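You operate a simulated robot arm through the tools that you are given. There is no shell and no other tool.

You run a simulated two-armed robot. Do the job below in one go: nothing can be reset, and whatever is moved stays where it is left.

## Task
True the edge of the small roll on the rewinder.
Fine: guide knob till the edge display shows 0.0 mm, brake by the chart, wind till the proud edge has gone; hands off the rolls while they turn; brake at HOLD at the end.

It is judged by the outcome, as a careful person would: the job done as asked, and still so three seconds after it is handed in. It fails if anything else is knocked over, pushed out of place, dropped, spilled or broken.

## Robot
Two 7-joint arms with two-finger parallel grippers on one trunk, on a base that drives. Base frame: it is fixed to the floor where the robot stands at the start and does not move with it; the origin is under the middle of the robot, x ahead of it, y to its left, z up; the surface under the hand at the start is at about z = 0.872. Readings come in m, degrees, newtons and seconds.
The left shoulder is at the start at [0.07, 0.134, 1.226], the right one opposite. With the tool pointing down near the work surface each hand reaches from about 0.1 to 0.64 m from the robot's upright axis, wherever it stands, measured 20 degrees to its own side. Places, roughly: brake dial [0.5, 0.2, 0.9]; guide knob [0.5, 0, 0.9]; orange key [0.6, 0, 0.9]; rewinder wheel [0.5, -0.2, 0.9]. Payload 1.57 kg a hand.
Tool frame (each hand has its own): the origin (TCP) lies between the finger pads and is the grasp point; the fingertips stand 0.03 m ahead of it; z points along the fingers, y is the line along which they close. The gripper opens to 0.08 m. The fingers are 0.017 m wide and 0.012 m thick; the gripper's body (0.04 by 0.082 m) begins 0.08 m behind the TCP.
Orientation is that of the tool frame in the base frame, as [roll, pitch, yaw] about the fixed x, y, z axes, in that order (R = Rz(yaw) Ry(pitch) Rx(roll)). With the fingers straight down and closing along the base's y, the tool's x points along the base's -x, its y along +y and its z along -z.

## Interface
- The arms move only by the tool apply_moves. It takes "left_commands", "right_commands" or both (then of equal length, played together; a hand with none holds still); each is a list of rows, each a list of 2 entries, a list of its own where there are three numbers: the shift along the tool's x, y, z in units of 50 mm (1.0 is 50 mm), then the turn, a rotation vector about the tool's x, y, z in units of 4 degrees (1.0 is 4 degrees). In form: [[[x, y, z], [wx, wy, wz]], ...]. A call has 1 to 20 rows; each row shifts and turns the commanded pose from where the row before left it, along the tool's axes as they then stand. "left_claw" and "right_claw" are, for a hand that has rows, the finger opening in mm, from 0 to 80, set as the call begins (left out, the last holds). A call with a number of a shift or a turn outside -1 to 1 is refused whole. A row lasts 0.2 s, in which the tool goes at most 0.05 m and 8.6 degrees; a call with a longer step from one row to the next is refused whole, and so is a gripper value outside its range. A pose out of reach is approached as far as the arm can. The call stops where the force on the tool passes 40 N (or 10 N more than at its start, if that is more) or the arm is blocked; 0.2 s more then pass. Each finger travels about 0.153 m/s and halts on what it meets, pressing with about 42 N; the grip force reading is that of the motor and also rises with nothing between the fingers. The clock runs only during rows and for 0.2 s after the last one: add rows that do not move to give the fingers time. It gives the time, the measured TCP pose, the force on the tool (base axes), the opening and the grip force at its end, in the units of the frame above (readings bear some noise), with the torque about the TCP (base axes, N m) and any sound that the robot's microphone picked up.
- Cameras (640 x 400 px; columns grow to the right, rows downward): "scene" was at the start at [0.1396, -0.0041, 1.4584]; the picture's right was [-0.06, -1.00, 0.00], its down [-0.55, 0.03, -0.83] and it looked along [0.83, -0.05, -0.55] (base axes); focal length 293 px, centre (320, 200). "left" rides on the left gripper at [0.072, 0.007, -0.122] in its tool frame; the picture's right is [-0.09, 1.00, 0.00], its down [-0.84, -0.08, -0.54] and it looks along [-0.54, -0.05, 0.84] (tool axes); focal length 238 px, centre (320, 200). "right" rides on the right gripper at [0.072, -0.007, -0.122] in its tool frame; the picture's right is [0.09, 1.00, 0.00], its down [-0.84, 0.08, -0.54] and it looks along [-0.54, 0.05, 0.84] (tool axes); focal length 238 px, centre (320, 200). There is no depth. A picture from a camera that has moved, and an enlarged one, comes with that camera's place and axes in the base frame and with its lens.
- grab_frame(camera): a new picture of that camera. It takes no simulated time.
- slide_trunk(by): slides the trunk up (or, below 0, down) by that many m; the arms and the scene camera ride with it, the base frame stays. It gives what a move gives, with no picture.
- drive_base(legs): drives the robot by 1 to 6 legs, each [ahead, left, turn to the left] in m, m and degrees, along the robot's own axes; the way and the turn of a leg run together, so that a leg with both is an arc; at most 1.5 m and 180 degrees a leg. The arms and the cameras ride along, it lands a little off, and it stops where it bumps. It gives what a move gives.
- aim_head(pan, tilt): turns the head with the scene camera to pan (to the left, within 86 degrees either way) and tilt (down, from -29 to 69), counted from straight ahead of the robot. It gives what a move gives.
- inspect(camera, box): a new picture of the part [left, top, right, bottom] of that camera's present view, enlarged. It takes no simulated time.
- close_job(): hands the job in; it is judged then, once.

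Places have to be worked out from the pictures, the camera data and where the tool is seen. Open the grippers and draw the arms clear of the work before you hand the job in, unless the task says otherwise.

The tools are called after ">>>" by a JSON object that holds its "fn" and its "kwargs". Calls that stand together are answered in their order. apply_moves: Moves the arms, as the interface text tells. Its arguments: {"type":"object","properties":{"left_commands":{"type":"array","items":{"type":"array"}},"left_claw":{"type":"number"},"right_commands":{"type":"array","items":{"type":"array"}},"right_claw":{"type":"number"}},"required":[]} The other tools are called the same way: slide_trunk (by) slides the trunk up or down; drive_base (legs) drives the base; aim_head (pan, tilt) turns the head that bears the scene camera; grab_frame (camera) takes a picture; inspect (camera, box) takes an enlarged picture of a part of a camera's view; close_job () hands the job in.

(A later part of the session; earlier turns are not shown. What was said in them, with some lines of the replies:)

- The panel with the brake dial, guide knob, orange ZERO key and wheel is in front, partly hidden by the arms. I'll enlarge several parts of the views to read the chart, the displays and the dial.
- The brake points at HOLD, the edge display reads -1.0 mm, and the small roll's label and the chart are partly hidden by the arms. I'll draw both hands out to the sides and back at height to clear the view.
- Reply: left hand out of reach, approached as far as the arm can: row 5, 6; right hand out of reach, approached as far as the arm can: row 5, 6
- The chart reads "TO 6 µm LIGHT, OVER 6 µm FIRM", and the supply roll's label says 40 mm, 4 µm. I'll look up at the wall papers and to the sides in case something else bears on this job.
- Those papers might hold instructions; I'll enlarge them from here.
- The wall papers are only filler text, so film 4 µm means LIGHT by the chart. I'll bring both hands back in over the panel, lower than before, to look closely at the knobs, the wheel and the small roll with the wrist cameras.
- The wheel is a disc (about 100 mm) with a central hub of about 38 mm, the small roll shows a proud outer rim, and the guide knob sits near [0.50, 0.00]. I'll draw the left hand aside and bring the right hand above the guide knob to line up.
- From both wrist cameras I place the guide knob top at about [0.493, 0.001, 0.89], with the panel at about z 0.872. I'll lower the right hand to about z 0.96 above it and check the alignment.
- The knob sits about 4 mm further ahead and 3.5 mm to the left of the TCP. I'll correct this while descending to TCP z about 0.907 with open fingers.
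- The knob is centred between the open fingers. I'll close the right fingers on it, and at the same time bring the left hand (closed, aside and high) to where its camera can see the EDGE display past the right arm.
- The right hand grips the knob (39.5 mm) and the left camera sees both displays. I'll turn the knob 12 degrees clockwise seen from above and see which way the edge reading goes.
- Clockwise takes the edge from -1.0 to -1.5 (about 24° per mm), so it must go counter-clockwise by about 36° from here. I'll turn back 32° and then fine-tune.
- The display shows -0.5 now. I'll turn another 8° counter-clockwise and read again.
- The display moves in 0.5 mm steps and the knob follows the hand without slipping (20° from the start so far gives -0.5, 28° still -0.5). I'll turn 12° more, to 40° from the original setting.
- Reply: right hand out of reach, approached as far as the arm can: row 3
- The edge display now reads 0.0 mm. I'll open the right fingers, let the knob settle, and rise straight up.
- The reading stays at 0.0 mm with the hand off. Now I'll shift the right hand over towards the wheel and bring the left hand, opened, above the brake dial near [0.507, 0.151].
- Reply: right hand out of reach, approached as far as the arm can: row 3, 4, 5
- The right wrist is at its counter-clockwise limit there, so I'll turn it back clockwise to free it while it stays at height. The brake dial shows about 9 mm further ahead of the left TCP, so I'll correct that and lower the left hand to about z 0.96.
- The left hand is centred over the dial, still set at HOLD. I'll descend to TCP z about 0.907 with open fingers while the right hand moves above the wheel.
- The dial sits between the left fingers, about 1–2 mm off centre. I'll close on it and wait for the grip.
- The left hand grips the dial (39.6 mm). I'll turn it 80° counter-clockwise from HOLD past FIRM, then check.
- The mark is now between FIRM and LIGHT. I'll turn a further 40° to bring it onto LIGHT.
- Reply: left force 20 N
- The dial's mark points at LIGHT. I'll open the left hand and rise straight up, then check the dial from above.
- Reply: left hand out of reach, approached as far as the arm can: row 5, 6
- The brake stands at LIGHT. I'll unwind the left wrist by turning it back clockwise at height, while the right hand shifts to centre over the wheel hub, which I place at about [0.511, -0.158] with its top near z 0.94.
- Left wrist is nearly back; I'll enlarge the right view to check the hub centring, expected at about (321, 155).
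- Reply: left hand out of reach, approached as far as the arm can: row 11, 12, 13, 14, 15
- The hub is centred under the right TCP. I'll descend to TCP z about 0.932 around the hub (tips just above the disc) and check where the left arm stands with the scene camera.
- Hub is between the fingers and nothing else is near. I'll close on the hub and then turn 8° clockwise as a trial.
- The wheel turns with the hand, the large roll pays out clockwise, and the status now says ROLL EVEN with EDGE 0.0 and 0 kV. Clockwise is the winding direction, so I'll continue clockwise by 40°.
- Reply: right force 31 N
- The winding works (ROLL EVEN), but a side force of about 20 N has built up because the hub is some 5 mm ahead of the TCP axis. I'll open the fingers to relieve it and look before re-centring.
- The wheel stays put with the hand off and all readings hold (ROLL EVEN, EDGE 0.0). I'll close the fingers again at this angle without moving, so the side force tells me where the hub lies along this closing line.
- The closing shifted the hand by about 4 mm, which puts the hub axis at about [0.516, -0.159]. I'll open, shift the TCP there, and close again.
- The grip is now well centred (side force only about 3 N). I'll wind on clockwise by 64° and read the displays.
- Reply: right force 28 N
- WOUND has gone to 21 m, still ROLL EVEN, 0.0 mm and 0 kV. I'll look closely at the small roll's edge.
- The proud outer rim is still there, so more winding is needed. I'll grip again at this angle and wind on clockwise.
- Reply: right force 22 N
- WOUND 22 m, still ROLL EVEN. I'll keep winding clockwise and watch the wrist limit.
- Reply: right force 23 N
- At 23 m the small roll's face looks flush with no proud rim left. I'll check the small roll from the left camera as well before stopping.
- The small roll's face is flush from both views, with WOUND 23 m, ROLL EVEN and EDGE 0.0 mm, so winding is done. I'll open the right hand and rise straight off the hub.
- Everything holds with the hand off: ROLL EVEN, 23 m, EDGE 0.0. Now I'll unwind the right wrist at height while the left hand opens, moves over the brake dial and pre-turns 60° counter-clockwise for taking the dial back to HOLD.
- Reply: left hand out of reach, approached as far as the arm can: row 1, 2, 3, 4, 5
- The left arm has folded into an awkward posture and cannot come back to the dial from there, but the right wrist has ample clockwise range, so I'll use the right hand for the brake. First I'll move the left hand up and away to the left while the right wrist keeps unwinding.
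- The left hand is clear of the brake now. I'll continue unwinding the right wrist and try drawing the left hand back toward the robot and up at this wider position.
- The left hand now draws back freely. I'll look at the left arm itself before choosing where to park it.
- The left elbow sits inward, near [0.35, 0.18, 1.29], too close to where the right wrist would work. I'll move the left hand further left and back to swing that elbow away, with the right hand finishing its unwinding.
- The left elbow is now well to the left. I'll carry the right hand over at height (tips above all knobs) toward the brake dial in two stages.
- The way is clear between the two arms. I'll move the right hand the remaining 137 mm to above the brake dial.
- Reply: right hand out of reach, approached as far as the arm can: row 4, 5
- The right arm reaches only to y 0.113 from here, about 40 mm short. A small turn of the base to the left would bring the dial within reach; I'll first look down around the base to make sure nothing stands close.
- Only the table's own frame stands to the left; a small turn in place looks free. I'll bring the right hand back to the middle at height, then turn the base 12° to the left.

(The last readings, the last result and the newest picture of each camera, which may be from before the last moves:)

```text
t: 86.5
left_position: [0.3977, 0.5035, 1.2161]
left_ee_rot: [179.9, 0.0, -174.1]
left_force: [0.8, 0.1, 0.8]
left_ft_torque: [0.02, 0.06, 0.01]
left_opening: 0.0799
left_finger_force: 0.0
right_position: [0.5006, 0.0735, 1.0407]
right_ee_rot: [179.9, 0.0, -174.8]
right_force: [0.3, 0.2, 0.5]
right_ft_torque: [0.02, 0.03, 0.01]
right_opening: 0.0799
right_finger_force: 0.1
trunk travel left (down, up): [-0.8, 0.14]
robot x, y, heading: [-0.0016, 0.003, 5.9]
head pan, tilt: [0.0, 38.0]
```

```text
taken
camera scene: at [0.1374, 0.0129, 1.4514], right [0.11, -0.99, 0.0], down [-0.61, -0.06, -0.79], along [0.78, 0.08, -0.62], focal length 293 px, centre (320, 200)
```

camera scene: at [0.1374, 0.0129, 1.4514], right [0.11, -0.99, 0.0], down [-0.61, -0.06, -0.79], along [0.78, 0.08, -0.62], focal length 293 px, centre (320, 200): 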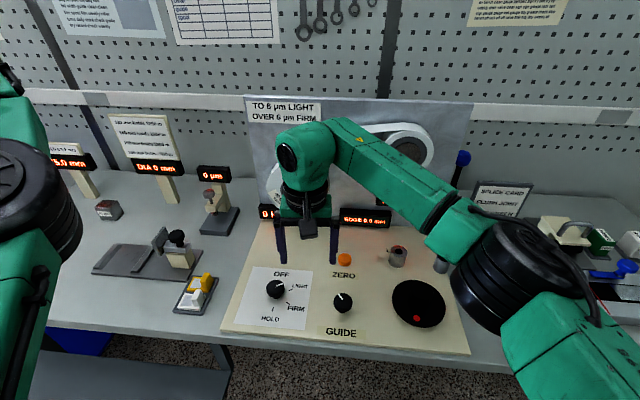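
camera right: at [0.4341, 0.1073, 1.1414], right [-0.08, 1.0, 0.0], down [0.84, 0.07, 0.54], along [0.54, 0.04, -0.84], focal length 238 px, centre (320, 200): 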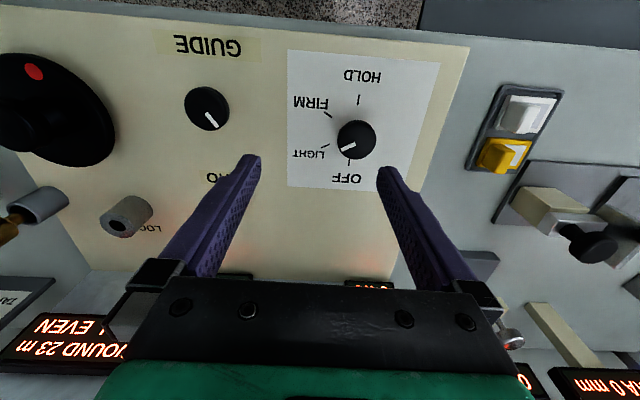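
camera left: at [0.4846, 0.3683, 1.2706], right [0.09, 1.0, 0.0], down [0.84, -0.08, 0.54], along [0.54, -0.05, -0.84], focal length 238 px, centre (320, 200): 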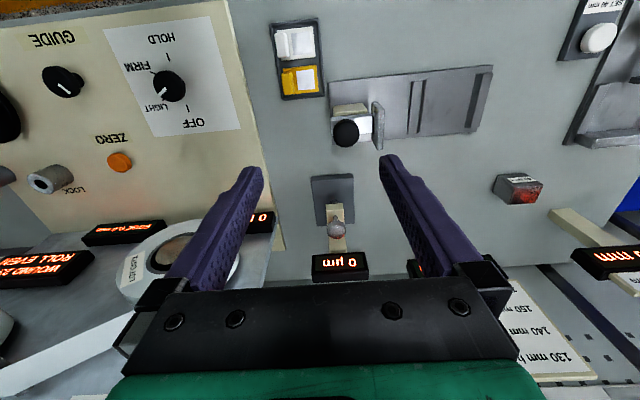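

The turn of 6° went freely with no bump. I'll turn the remaining 6° and then bring the right hand above the dial.

>>> {"fn": "drive_base", "kwargs": {"legs": [[0, 0, 6]]}}

>>> {"fn": "grab_frame", "kwargs": {"camera": "right"}}

>>> {"fn": "grab_frame", "kwargs": {"camera": "scene"}}

```text
t: 87.5
left_position: [0.342, 0.542, 1.2163]
left_ee_rot: [179.9, -0.1, -168.0]
left_force: [0.1, 0.2, -0.6]
left_ft_torque: [0.01, 0.0, 0.0]
left_opening: 0.0799
left_finger_force: 0.1
right_position: [0.4899, 0.1262, 1.0404]
right_ee_rot: [179.9, 0.0, -168.8]
right_force: [0.3, -0.4, 0.0]
right_ft_torque: [0.01, 0.05, -0.03]
right_opening: 0.08
right_finger_force: 0.2
trunk travel left (down, up): [-0.8, 0.14]
robot x, y, heading: [0.0004, -0.0028, 11.9]
head pan, tilt: [0.0, 38.0]
```

```text
taken
camera right: at [0.4216, 0.1043, 1.1629], right [-0.28, 0.96, 0.0], down [0.81, 0.24, 0.54], along [0.52, 0.15, -0.84], focal length 238 px, centre (320, 200)
```

right: 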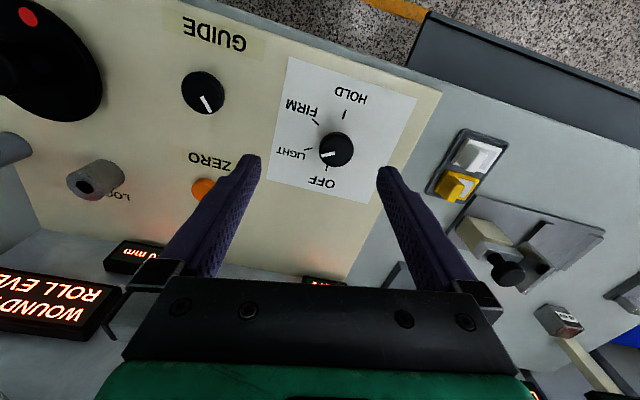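

```text
taken
camera scene: at [0.1354, 0.0272, 1.4514], right [0.21, -0.98, 0.0], down [-0.6, -0.13, -0.79], along [0.77, 0.16, -0.62], focal length 293 px, centre (320, 200)
```

scene: 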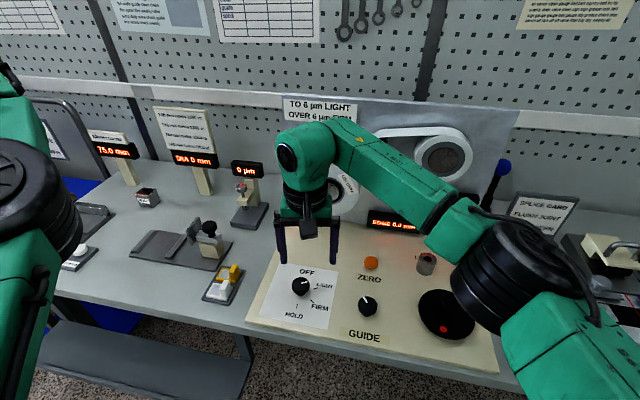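

The dial computes to about [0.515, 0.152]. I'll shift the right hand over it and lower to about z 0.96.

>>> {"fn": "apply_moves", "kwargs": {"right_commands": [[[-0.145, 0.104, 0.4], [0, 0, 0]], [[-0.145, 0.104, 0.4], [0, 0, 0]], [[-0.145, 0.104, 0.4], [0, 0, 0]], [[-0.145, 0.104, 0.4], [0, 0, 0]], [[0, 0, 0], [0, 0, 0]]]}}

>>> {"fn": "grab_frame", "kwargs": {"camera": "right"}}

```text
t: 88.7
left_position: [0.3409, 0.544, 1.2155]
left_ee_rot: [-179.9, -0.1, -168.0]
left_force: [0.0, -0.1, -0.8]
left_ft_torque: [-0.03, 0.03, -0.01]
left_opening: 0.0803
left_finger_force: 0.0
right_position: [0.5131, 0.1524, 0.9611]
right_ee_rot: [-180.0, 0.0, -168.8]
right_force: [-0.3, 0.7, 0.0]
right_ft_torque: [-0.01, 0.01, -0.01]
right_opening: 0.08
right_finger_force: 0.1
trunk travel left (down, up): [-0.8, 0.14]
robot x, y, heading: [-0.0, 0.0049, 11.7]
head pan, tilt: [0.0, 38.0]
```

```text
taken
camera right: at [0.4444, 0.1319, 1.083], right [-0.28, 0.96, 0.0], down [0.81, 0.24, 0.54], along [0.52, 0.15, -0.84], focal length 238 px, centre (320, 200)
```

right: 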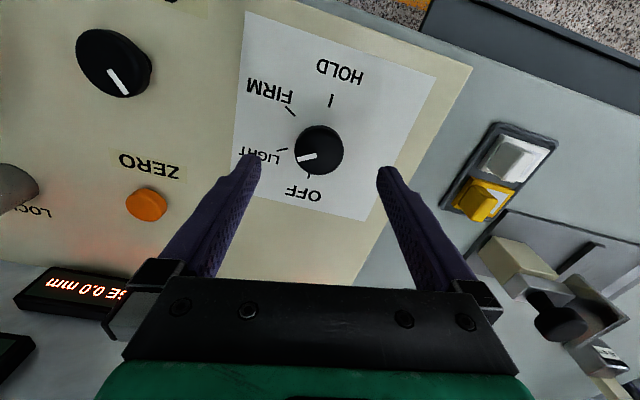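

The dial is centred under the TCP (319, 149 against 321, 148 expected). I'll descend to z about 0.907, then close.

>>> {"fn": "apply_moves", "kwargs": {"right_commands": [[[0, 0, 0.4], [0, 0, 0]], [[-0.02, 0, 0.4], [0, 0, 0]], [[0, 0, 0.28], [0, 0, 0]], [[0, 0, 0], [0, 0, 0]]]}}

>>> {"fn": "apply_moves", "kwargs": {"right_commands": [[[0, 0, 0], [0, 0, 0]], [[0, 0, 0], [0, 0, 0]], [[0, 0, 0], [0, 0, 0]], [[0, 0, 0], [0, 0, 0]]], "right_claw": 25}}

>>> {"fn": "grab_frame", "kwargs": {"camera": "right"}}

```text
t: 89.7
left_position: [0.3415, 0.5453, 1.2161]
left_ee_rot: [180.0, 0.0, -167.9]
left_force: [0.8, -0.8, 0.2]
left_ft_torque: [0.01, -0.02, 0.01]
left_opening: 0.0799
left_finger_force: 0.0
right_position: [0.5123, 0.1533, 0.9078]
right_ee_rot: [179.9, 0.0, -168.7]
right_force: [-0.7, -0.3, -0.2]
right_ft_torque: [-0.02, -0.01, -0.03]
right_opening: 0.0798
right_finger_force: 0.0
trunk travel left (down, up): [-0.8, 0.14]
robot x, y, heading: [0.0021, -0.0042, 12.1]
head pan, tilt: [0.0, 38.0]
```

```text
t: 90.7
left_position: [0.3419, 0.5432, 1.2169]
left_ee_rot: [-180.0, 0.0, -168.0]
left_force: [0.3, 0.7, -0.5]
left_ft_torque: [0.01, -0.01, 0.01]
left_opening: 0.08
left_finger_force: 0.1
right_position: [0.5148, 0.1517, 0.908]
right_ee_rot: [-179.9, 0.0, -168.9]
right_force: [-0.1, -4.6, -3.7]
right_ft_torque: [-0.22, -0.13, 0.02]
right_opening: 0.0397
right_finger_force: 44.3
trunk travel left (down, up): [-0.8, 0.14]
robot x, y, heading: [0.0019, -0.0018, 11.9]
head pan, tilt: [0.0, 38.0]
```

```text
taken
camera right: at [0.4453, 0.1315, 1.029], right [-0.28, 0.96, 0.0], down [0.81, 0.24, 0.54], along [0.52, 0.15, -0.84], focal length 238 px, centre (320, 200)
```

right: 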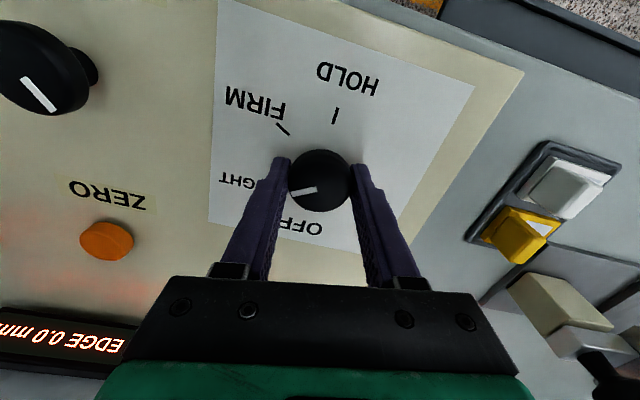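

The right hand grips the dial with little side force. I'll turn it 60° clockwise (LIGHT towards FIRM) and check.

>>> {"fn": "apply_moves", "kwargs": {"right_commands": [[[0, 0, 0], [0, 0, 1]], [[0, 0, 0], [0, 0, 1]], [[0, 0, 0], [0, 0, 1]], [[0, 0, 0], [0, 0, 1]], [[0, 0, 0], [0, 0, 1]], [[0, 0, 0], [0, 0, 1]], [[0, 0, 0], [0, 0, 1]], [[0, 0, 0], [0, 0, 1]], [[0, 0, 0], [0, 0, 1]], [[0, 0, 0], [0, 0, 1]], [[0, 0, 0], [0, 0, 1]], [[0, 0, 0], [0, 0, 1]], [[0, 0, 0], [0, 0, 1]], [[0, 0, 0], [0, 0, 1]], [[0, 0, 0], [0, 0, 1]], [[0, 0, 0], [0, 0, 0]]]}}

>>> {"fn": "grab_frame", "kwargs": {"camera": "right"}}

```text
t: 94.1
left_position: [0.3409, 0.5428, 1.2163]
left_ee_rot: [180.0, 0.0, -168.0]
left_force: [0.1, -0.9, 0.2]
left_ft_torque: [0.01, 0.04, 0.0]
left_opening: 0.08
left_finger_force: 0.1
right_position: [0.5143, 0.1507, 0.908]
right_ee_rot: [180.0, -0.1, 131.1]
right_force: [-12.7, -7.2, -14.5]
right_ft_torque: [0.24, 0.5, 0.0]
right_opening: 0.0393
right_finger_force: 44.5
trunk travel left (down, up): [-0.8, 0.14]
robot x, y, heading: [-0.0025, 0.0002, 11.8]
head pan, tilt: [0.0, 38.0]
```

```text
taken
camera right: at [0.4621, 0.2007, 1.0292], right [0.69, 0.72, 0.0], down [0.61, -0.58, 0.54], along [0.39, -0.37, -0.84], focal length 238 px, centre (320, 200)
```

right: 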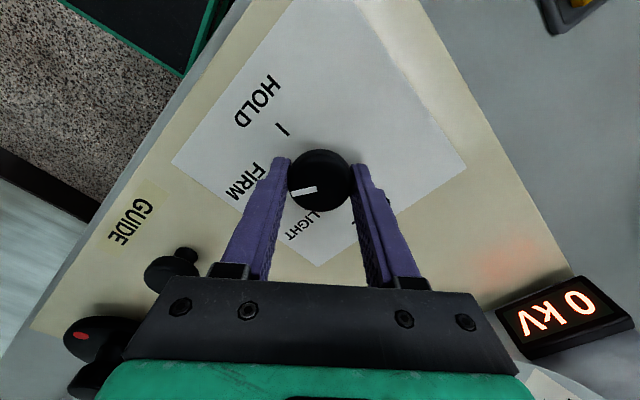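

The dial is at FIRM now and turns with the hand. I'll turn the remaining 60° clockwise to HOLD.

>>> {"fn": "apply_moves", "kwargs": {"right_commands": [[[0, 0, 0], [0, 0, 1]], [[0, 0, 0], [0, 0, 1]], [[0, 0, 0], [0, 0, 1]], [[0, 0, 0], [0, 0, 1]], [[0, 0, 0], [0, 0, 1]], [[0, 0, 0], [0, 0, 1]], [[0, 0, 0], [0, 0, 1]], [[0, 0, 0], [0, 0, 1]], [[0, 0, 0], [0, 0, 1]], [[0, 0, 0], [0, 0, 1]], [[0, 0, 0], [0, 0, 1]], [[0, 0, 0], [0, 0, 1]], [[0, 0, 0], [0, 0, 1]], [[0, 0, 0], [0, 0, 1]], [[0, 0, 0], [0, 0, 1]], [[0, 0, 0], [0, 0, 0]]]}}

>>> {"fn": "grab_frame", "kwargs": {"camera": "right"}}

>>> {"fn": "grab_frame", "kwargs": {"camera": "scene"}}

```text
t: 97.5
left_position: [0.3405, 0.5428, 1.2158]
left_ee_rot: [179.8, 0.0, -168.0]
left_force: [-0.2, 0.5, -0.3]
left_ft_torque: [0.01, -0.02, 0.01]
left_opening: 0.0801
left_finger_force: 0.1
right_position: [0.513, 0.1515, 0.9068]
right_ee_rot: [-180.0, 0.0, 71.0]
right_force: [-16.5, -9.3, -18.4]
right_ft_torque: [0.05, 0.26, 0.03]
right_opening: 0.0394
right_finger_force: 44.3
trunk travel left (down, up): [-0.8, 0.14]
robot x, y, heading: [-0.003, -0.0004, 12.0]
head pan, tilt: [0.0, 38.0]
```

```text
taken
camera right: at [0.5307, 0.221, 1.0293], right [0.97, -0.24, 0.0], down [-0.2, -0.82, 0.54], along [-0.13, -0.53, -0.84], focal length 238 px, centre (320, 200)
```

right: 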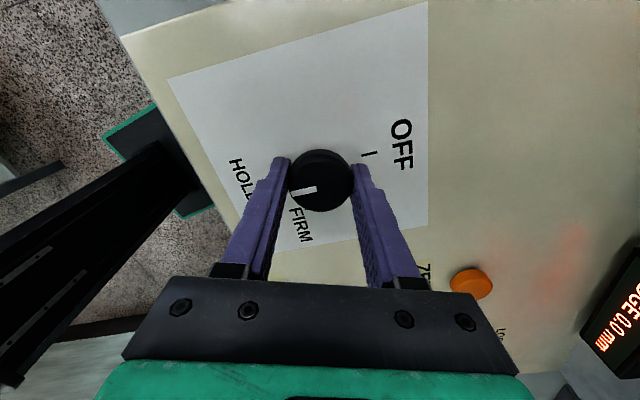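

```text
taken
camera scene: at [0.1328, 0.0272, 1.4516], right [0.21, -0.98, 0.0], down [-0.6, -0.13, -0.79], along [0.77, 0.16, -0.61], focal length 293 px, centre (320, 200)
```

scene: 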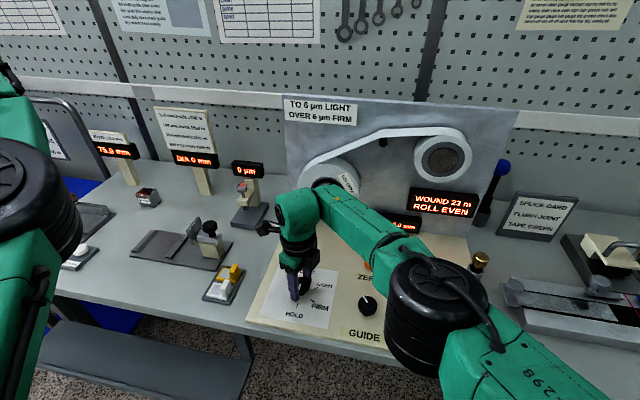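

The dial's mark points along the HOLD direction. I'll open, rise straight off, and check the dial.

>>> {"fn": "apply_moves", "kwargs": {"right_commands": [[[0, 0, 0], [0, 0, 0]], [[0, 0, 0], [0, 0, 0]], [[0, 0, 0], [0, 0, 0]], [[0, 0, -0.4], [0, 0, 0]], [[0, 0, -0.6], [0, 0, 0]], [[0, 0, -0.6], [0, 0, 0]], [[0, 0, -0.6], [0, 0, 0]], [[0, 0, 0], [0, 0, 0]]], "right_claw": 80}}

>>> {"fn": "grab_frame", "kwargs": {"camera": "right"}}

>>> {"fn": "inspect", "kwargs": {"camera": "scene", "box": [220, 240, 420, 370]}}

```text
t: 99.3
left_position: [0.3405, 0.5457, 1.2149]
left_ee_rot: [179.9, 0.0, -167.9]
left_force: [-0.3, 1.0, 0.2]
left_ft_torque: [-0.01, 0.01, 0.01]
left_opening: 0.0799
left_finger_force: 0.0
right_position: [0.5163, 0.1523, 1.0179]
right_ee_rot: [-180.0, -0.1, 71.2]
right_force: [0.8, 0.4, 0.0]
right_ft_torque: [0.0, -0.02, 0.01]
right_opening: 0.08
right_finger_force: 0.1
trunk travel left (down, up): [-0.8, 0.14]
robot x, y, heading: [-0.0017, 0.0015, 12.0]
head pan, tilt: [0.0, 38.0]
```

```text
taken
camera right: at [0.5328, 0.2225, 1.14], right [0.97, -0.23, 0.0], down [-0.2, -0.82, 0.54], along [-0.13, -0.53, -0.84], focal length 238 px, centre (320, 200)
```

right: 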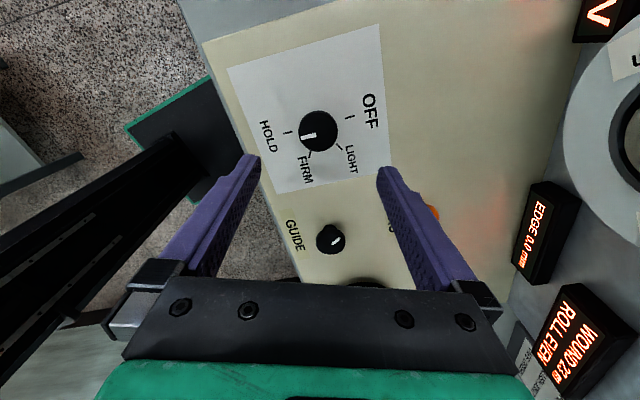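

```text
3.08 times, centred on (320, 305) of scene
camera zoom: at [0.1343, 0.0293, 1.4515], right [0.21, -0.98, 0.0], down [-0.6, -0.13, -0.79], along [0.77, 0.16, -0.62], focal length 901 px, centre (320, -123)
```

zoom: 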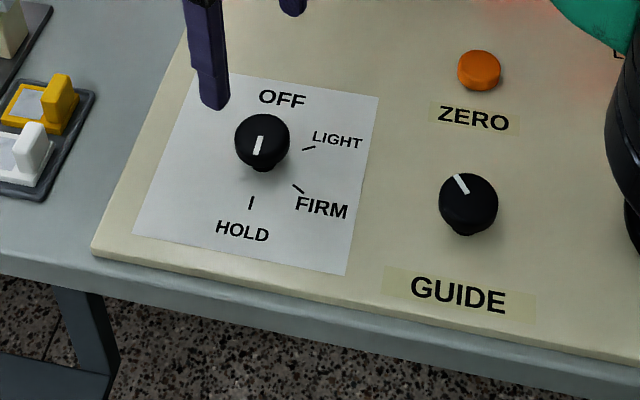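

The brake stands at HOLD, and EDGE 0.0 mm, ROLL EVEN, WOUND 23 m still show. I'll raise the right hand and unwind its wrist clear above the panel.

>>> {"fn": "apply_moves", "kwargs": {"right_commands": [[[0, 0, -0.6], [0, 0, 0]], [[0, 0, -0.6], [0, 0, 0]], [[0, 0, -0.6], [0, 0, 0]], [[0, 0, 0], [0, 0, -1]], [[0, 0, 0], [0, 0, -1]], [[0, 0, 0], [0, 0, -1]], [[0, 0, 0], [0, 0, -1]], [[0, 0, 0], [0, 0, -1]], [[0, 0, 0], [0, 0, -1]], [[0, 0, 0], [0, 0, -1]], [[0, 0, 0], [0, 0, -1]], [[0, 0, 0], [0, 0, -1]], [[0, 0, 0], [0, 0, -1]], [[0, 0, 0], [0, 0, -1]], [[0, 0, 0], [0, 0, -1]], [[0, 0, 0], [0, 0, -1]], [[0, 0, 0], [0, 0, -1]], [[0, 0, 0], [0, 0, -1]], [[0, 0, 0], [0, 0, -1]], [[0, 0, 0], [0, 0, -1]]]}}

>>> {"fn": "apply_moves", "kwargs": {"right_commands": [[[0, 0, 0], [0, 0, -1]], [[0, 0, 0], [0, 0, -1]], [[0, 0, 0], [0, 0, -1]], [[0, 0, 0], [0, 0, -1]], [[0, 0, 0], [0, 0, -1]], [[0, 0, 0], [0, 0, -1]], [[0, 0, 0], [0, 0, -1]], [[0, 0, 0], [0, 0, -1]], [[0, 0, 0], [0, 0, -1]], [[0, 0, 0], [0, 0, -1]]]}}

>>> {"fn": "grab_frame", "kwargs": {"camera": "scene"}}

```text
t: 103.5
left_position: [0.3413, 0.5442, 1.2157]
left_ee_rot: [179.9, 0.0, -168.0]
left_force: [0.6, 0.5, 0.3]
left_ft_torque: [0.01, -0.02, 0.01]
left_opening: 0.08
left_finger_force: 0.1
right_position: [0.5147, 0.1521, 1.1076]
right_ee_rot: [-180.0, 0.0, 139.2]
right_force: [0.0, -0.5, 0.0]
right_ft_torque: [0.0, -0.03, 0.0]
right_opening: 0.0799
right_finger_force: 0.1
trunk travel left (down, up): [-0.8, 0.14]
robot x, y, heading: [0.0037, -0.0022, 12.1]
head pan, tilt: [0.0, 38.0]
```

```text
t: 105.7
left_position: [0.3408, 0.5437, 1.2167]
left_ee_rot: [-180.0, 0.1, -168.1]
left_force: [-0.2, -1.0, 0.5]
left_ft_torque: [0.0, 0.04, -0.02]
left_opening: 0.08
left_finger_force: 0.1
right_position: [0.5137, 0.1534, 1.1075]
right_ee_rot: [180.0, 0.0, 179.3]
right_force: [-0.2, -0.5, 1.8]
right_ft_torque: [0.0, 0.0, -0.04]
right_opening: 0.08
right_finger_force: 0.1
trunk travel left (down, up): [-0.8, 0.14]
robot x, y, heading: [0.0019, -0.0032, 12.1]
head pan, tilt: [0.0, 38.0]
```

```text
taken
camera scene: at [0.1343, 0.0292, 1.4515], right [0.21, -0.98, 0.0], down [-0.6, -0.13, -0.79], along [0.77, 0.16, -0.62], focal length 293 px, centre (320, 200)
```

scene: 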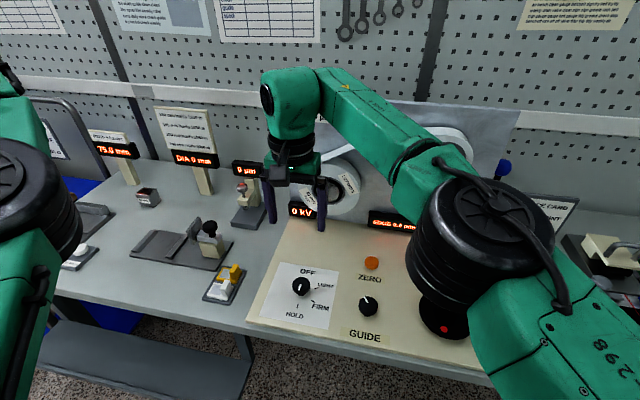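

Wrist is unwound; I'll draw the right hand up, back and out to the right, clear of the panel.

>>> {"fn": "apply_moves", "kwargs": {"right_commands": [[[0.19, -0.75, -0.25], [0, 0, 0]], [[0.19, -0.75, -0.25], [0, 0, 0]], [[0.19, -0.75, -0.25], [0, 0, 0]], [[0.19, -0.75, -0.25], [0, 0, 0]], [[0.19, -0.75, -0.25], [0, 0, 0]], [[0.19, -0.75, -0.25], [0, 0, 0]], [[0.19, -0.75, -0.25], [0, 0, 0]], [[0.19, -0.75, -0.25], [0, 0, 0]], [[0.19, -0.75, -0.1], [0, 0, 0]], [[0.19, -0.6, 0], [0, 0, 0]], [[0, 0, 0], [0, 0, 0]]]}}

>>> {"fn": "aim_head", "kwargs": {"pan": -14, "tilt": 33}}

>>> {"fn": "grab_frame", "kwargs": {"camera": "scene"}}

>>> {"fn": "inspect", "kwargs": {"camera": "scene", "box": [180, 120, 420, 270]}}

>>> {"fn": "inspect", "kwargs": {"camera": "scene", "box": [180, 250, 440, 390]}}

```text
t: 108.1
left_position: [0.3414, 0.5453, 1.2148]
left_ee_rot: [-180.0, -0.1, -167.9]
left_force: [-0.2, 0.6, 0.4]
left_ft_torque: [-0.04, -0.03, -0.01]
left_opening: 0.0799
left_finger_force: 0.0
right_position: [0.4133, -0.2095, 1.2124]
right_ee_rot: [-179.9, 0.0, 179.2]
right_force: [0.4, 0.0, 0.8]
right_ft_torque: [0.03, -0.03, 0.0]
right_opening: 0.0801
right_finger_force: 0.1
trunk travel left (down, up): [-0.8, 0.14]
robot x, y, heading: [-0.0026, 0.0002, 12.1]
head pan, tilt: [0.0, 38.0]
```

```text
t: 108.8
left_position: [0.3411, 0.5437, 1.216]
left_ee_rot: [-180.0, 0.1, -168.0]
left_force: [0.4, 0.2, 0.5]
left_ft_torque: [0.01, 0.0, -0.02]
left_opening: 0.0802
left_finger_force: 0.0
right_position: [0.4144, -0.2112, 1.2106]
right_ee_rot: [180.0, 0.0, 179.2]
right_force: [0.3, -0.6, 0.5]
right_ft_torque: [0.02, 0.0, 0.01]
right_opening: 0.0803
right_finger_force: 0.0
trunk travel left (down, up): [-0.8, 0.14]
robot x, y, heading: [-0.0013, -0.001, 12.0]
head pan, tilt: [-14.0, 33.0]
```

```text
taken
camera scene: at [0.139, 0.0084, 1.4591], right [-0.03, -1.0, 0.0], down [-0.54, 0.02, -0.84], along [0.84, -0.03, -0.55], focal length 293 px, centre (320, 200)
```

scene: 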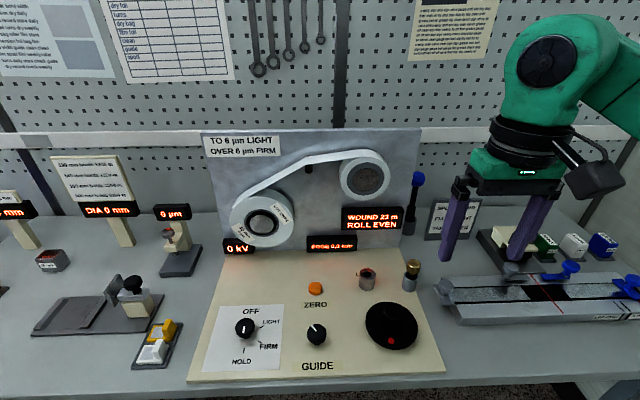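

```text
2.67 times, centred on (300, 195) of scene
camera zoom: at [0.139, 0.0084, 1.4591], right [-0.03, -1.0, 0.0], down [-0.54, 0.02, -0.84], along [0.84, -0.03, -0.55], focal length 781 px, centre (373, 213)
```

zoom: 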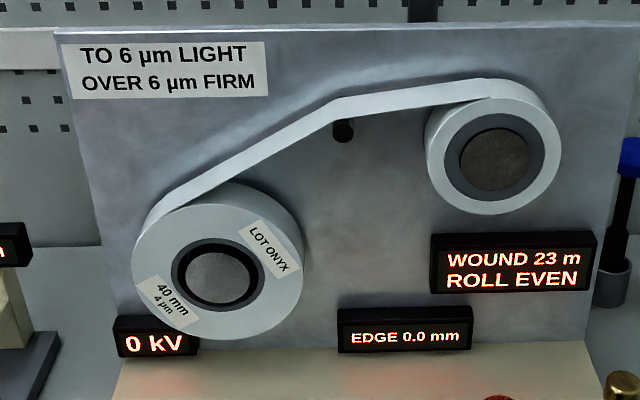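

```text
2.46 times, centred on (310, 320) of scene
camera zoom: at [0.139, 0.0084, 1.4591], right [-0.03, -1.0, 0.0], down [-0.54, 0.02, -0.84], along [0.84, -0.03, -0.55], focal length 721 px, centre (345, -95)
```

zoom: 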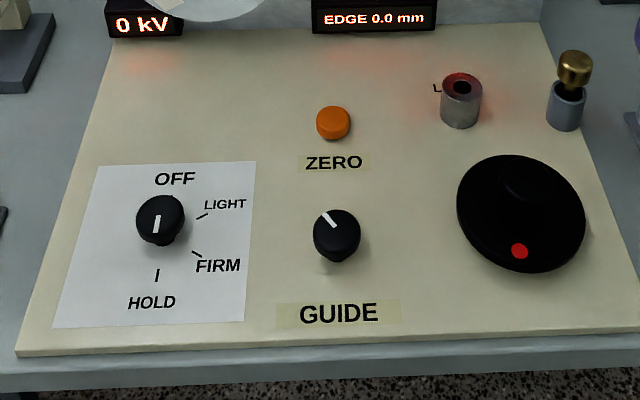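

All shows as wanted: EDGE 0.0 mm, ROLL EVEN, 23 m, brake at HOLD. One last close look at the small roll's face before handing in.

>>> {"fn": "inspect", "kwargs": {"camera": "scene", "box": [335, 145, 395, 205]}}

>>> {"fn": "inspect", "kwargs": {"camera": "right", "box": [200, 150, 640, 400]}}

```text
6.67 times, centred on (365, 175) of scene
camera zoom: at [0.139, 0.0084, 1.4591], right [-0.03, -1.0, 0.0], down [-0.54, 0.02, -0.84], along [0.84, -0.03, -0.55], focal length 1952 px, centre (20, 367)
```

zoom: 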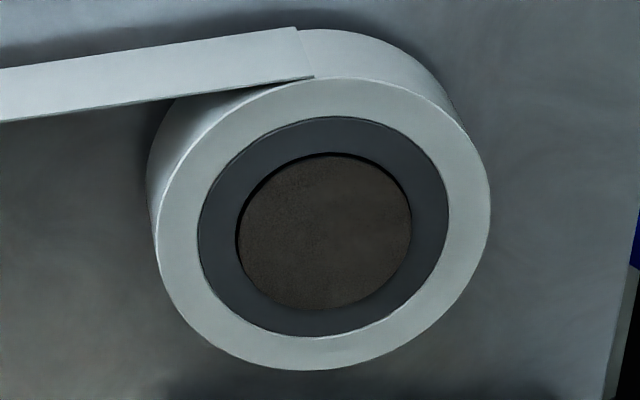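

```text
1.45 times, centred on (420, 275) of right
camera zoom: at [0.3424, -0.2164, 1.3332], right [-0.08, 1.0, 0.0], down [0.84, 0.06, 0.54], along [0.54, 0.04, -0.84], focal length 347 px, centre (174, 91)
```

zoom: 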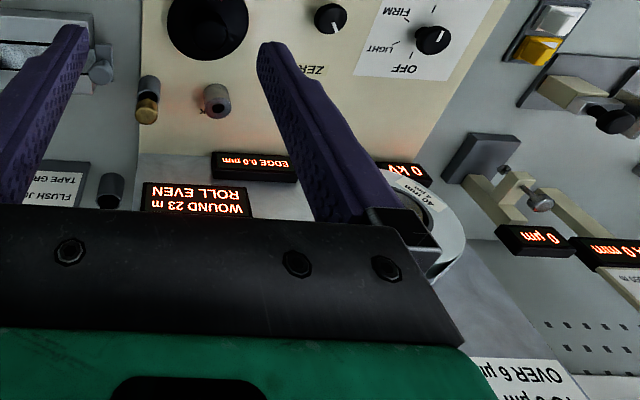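

The small roll's face is flush with no proud edge. The display reads 0.0 mm and ROLL EVEN, the brake is at HOLD, both grippers are open and both arms are clear. I hand the job in.

>>> {"fn": "close_job", "kwargs": {}}

```text
The job is handed in.
```

The small roll's edge is trued and the job is handed in; no result came back from the judging.

- **Guide:** I turned the guide knob until the edge display went from -1.0 mm to 0.0 mm. It still read 0.0 mm at the end. I left the orange ZERO key alone.
- **Brake:** The roll label says 4 µm, so I set LIGHT by the chart ("to 6 µm LIGHT") before winding.
- **Winding:** I wound the wheel clockwise from 20 m to 23 m, until the small roll's face was flush in the camera views. The display showed ROLL EVEN and 0 kV throughout, and no hand touched the rolls.
- **End state:** The brake is at HOLD, both grippers are open, and the arms are clear of the rewinder. Nothing else on the bench looked moved in the last pictures.

To reach the brake dial for HOLD I turned the robot's base about 12° to the left, and it is still standing that way.
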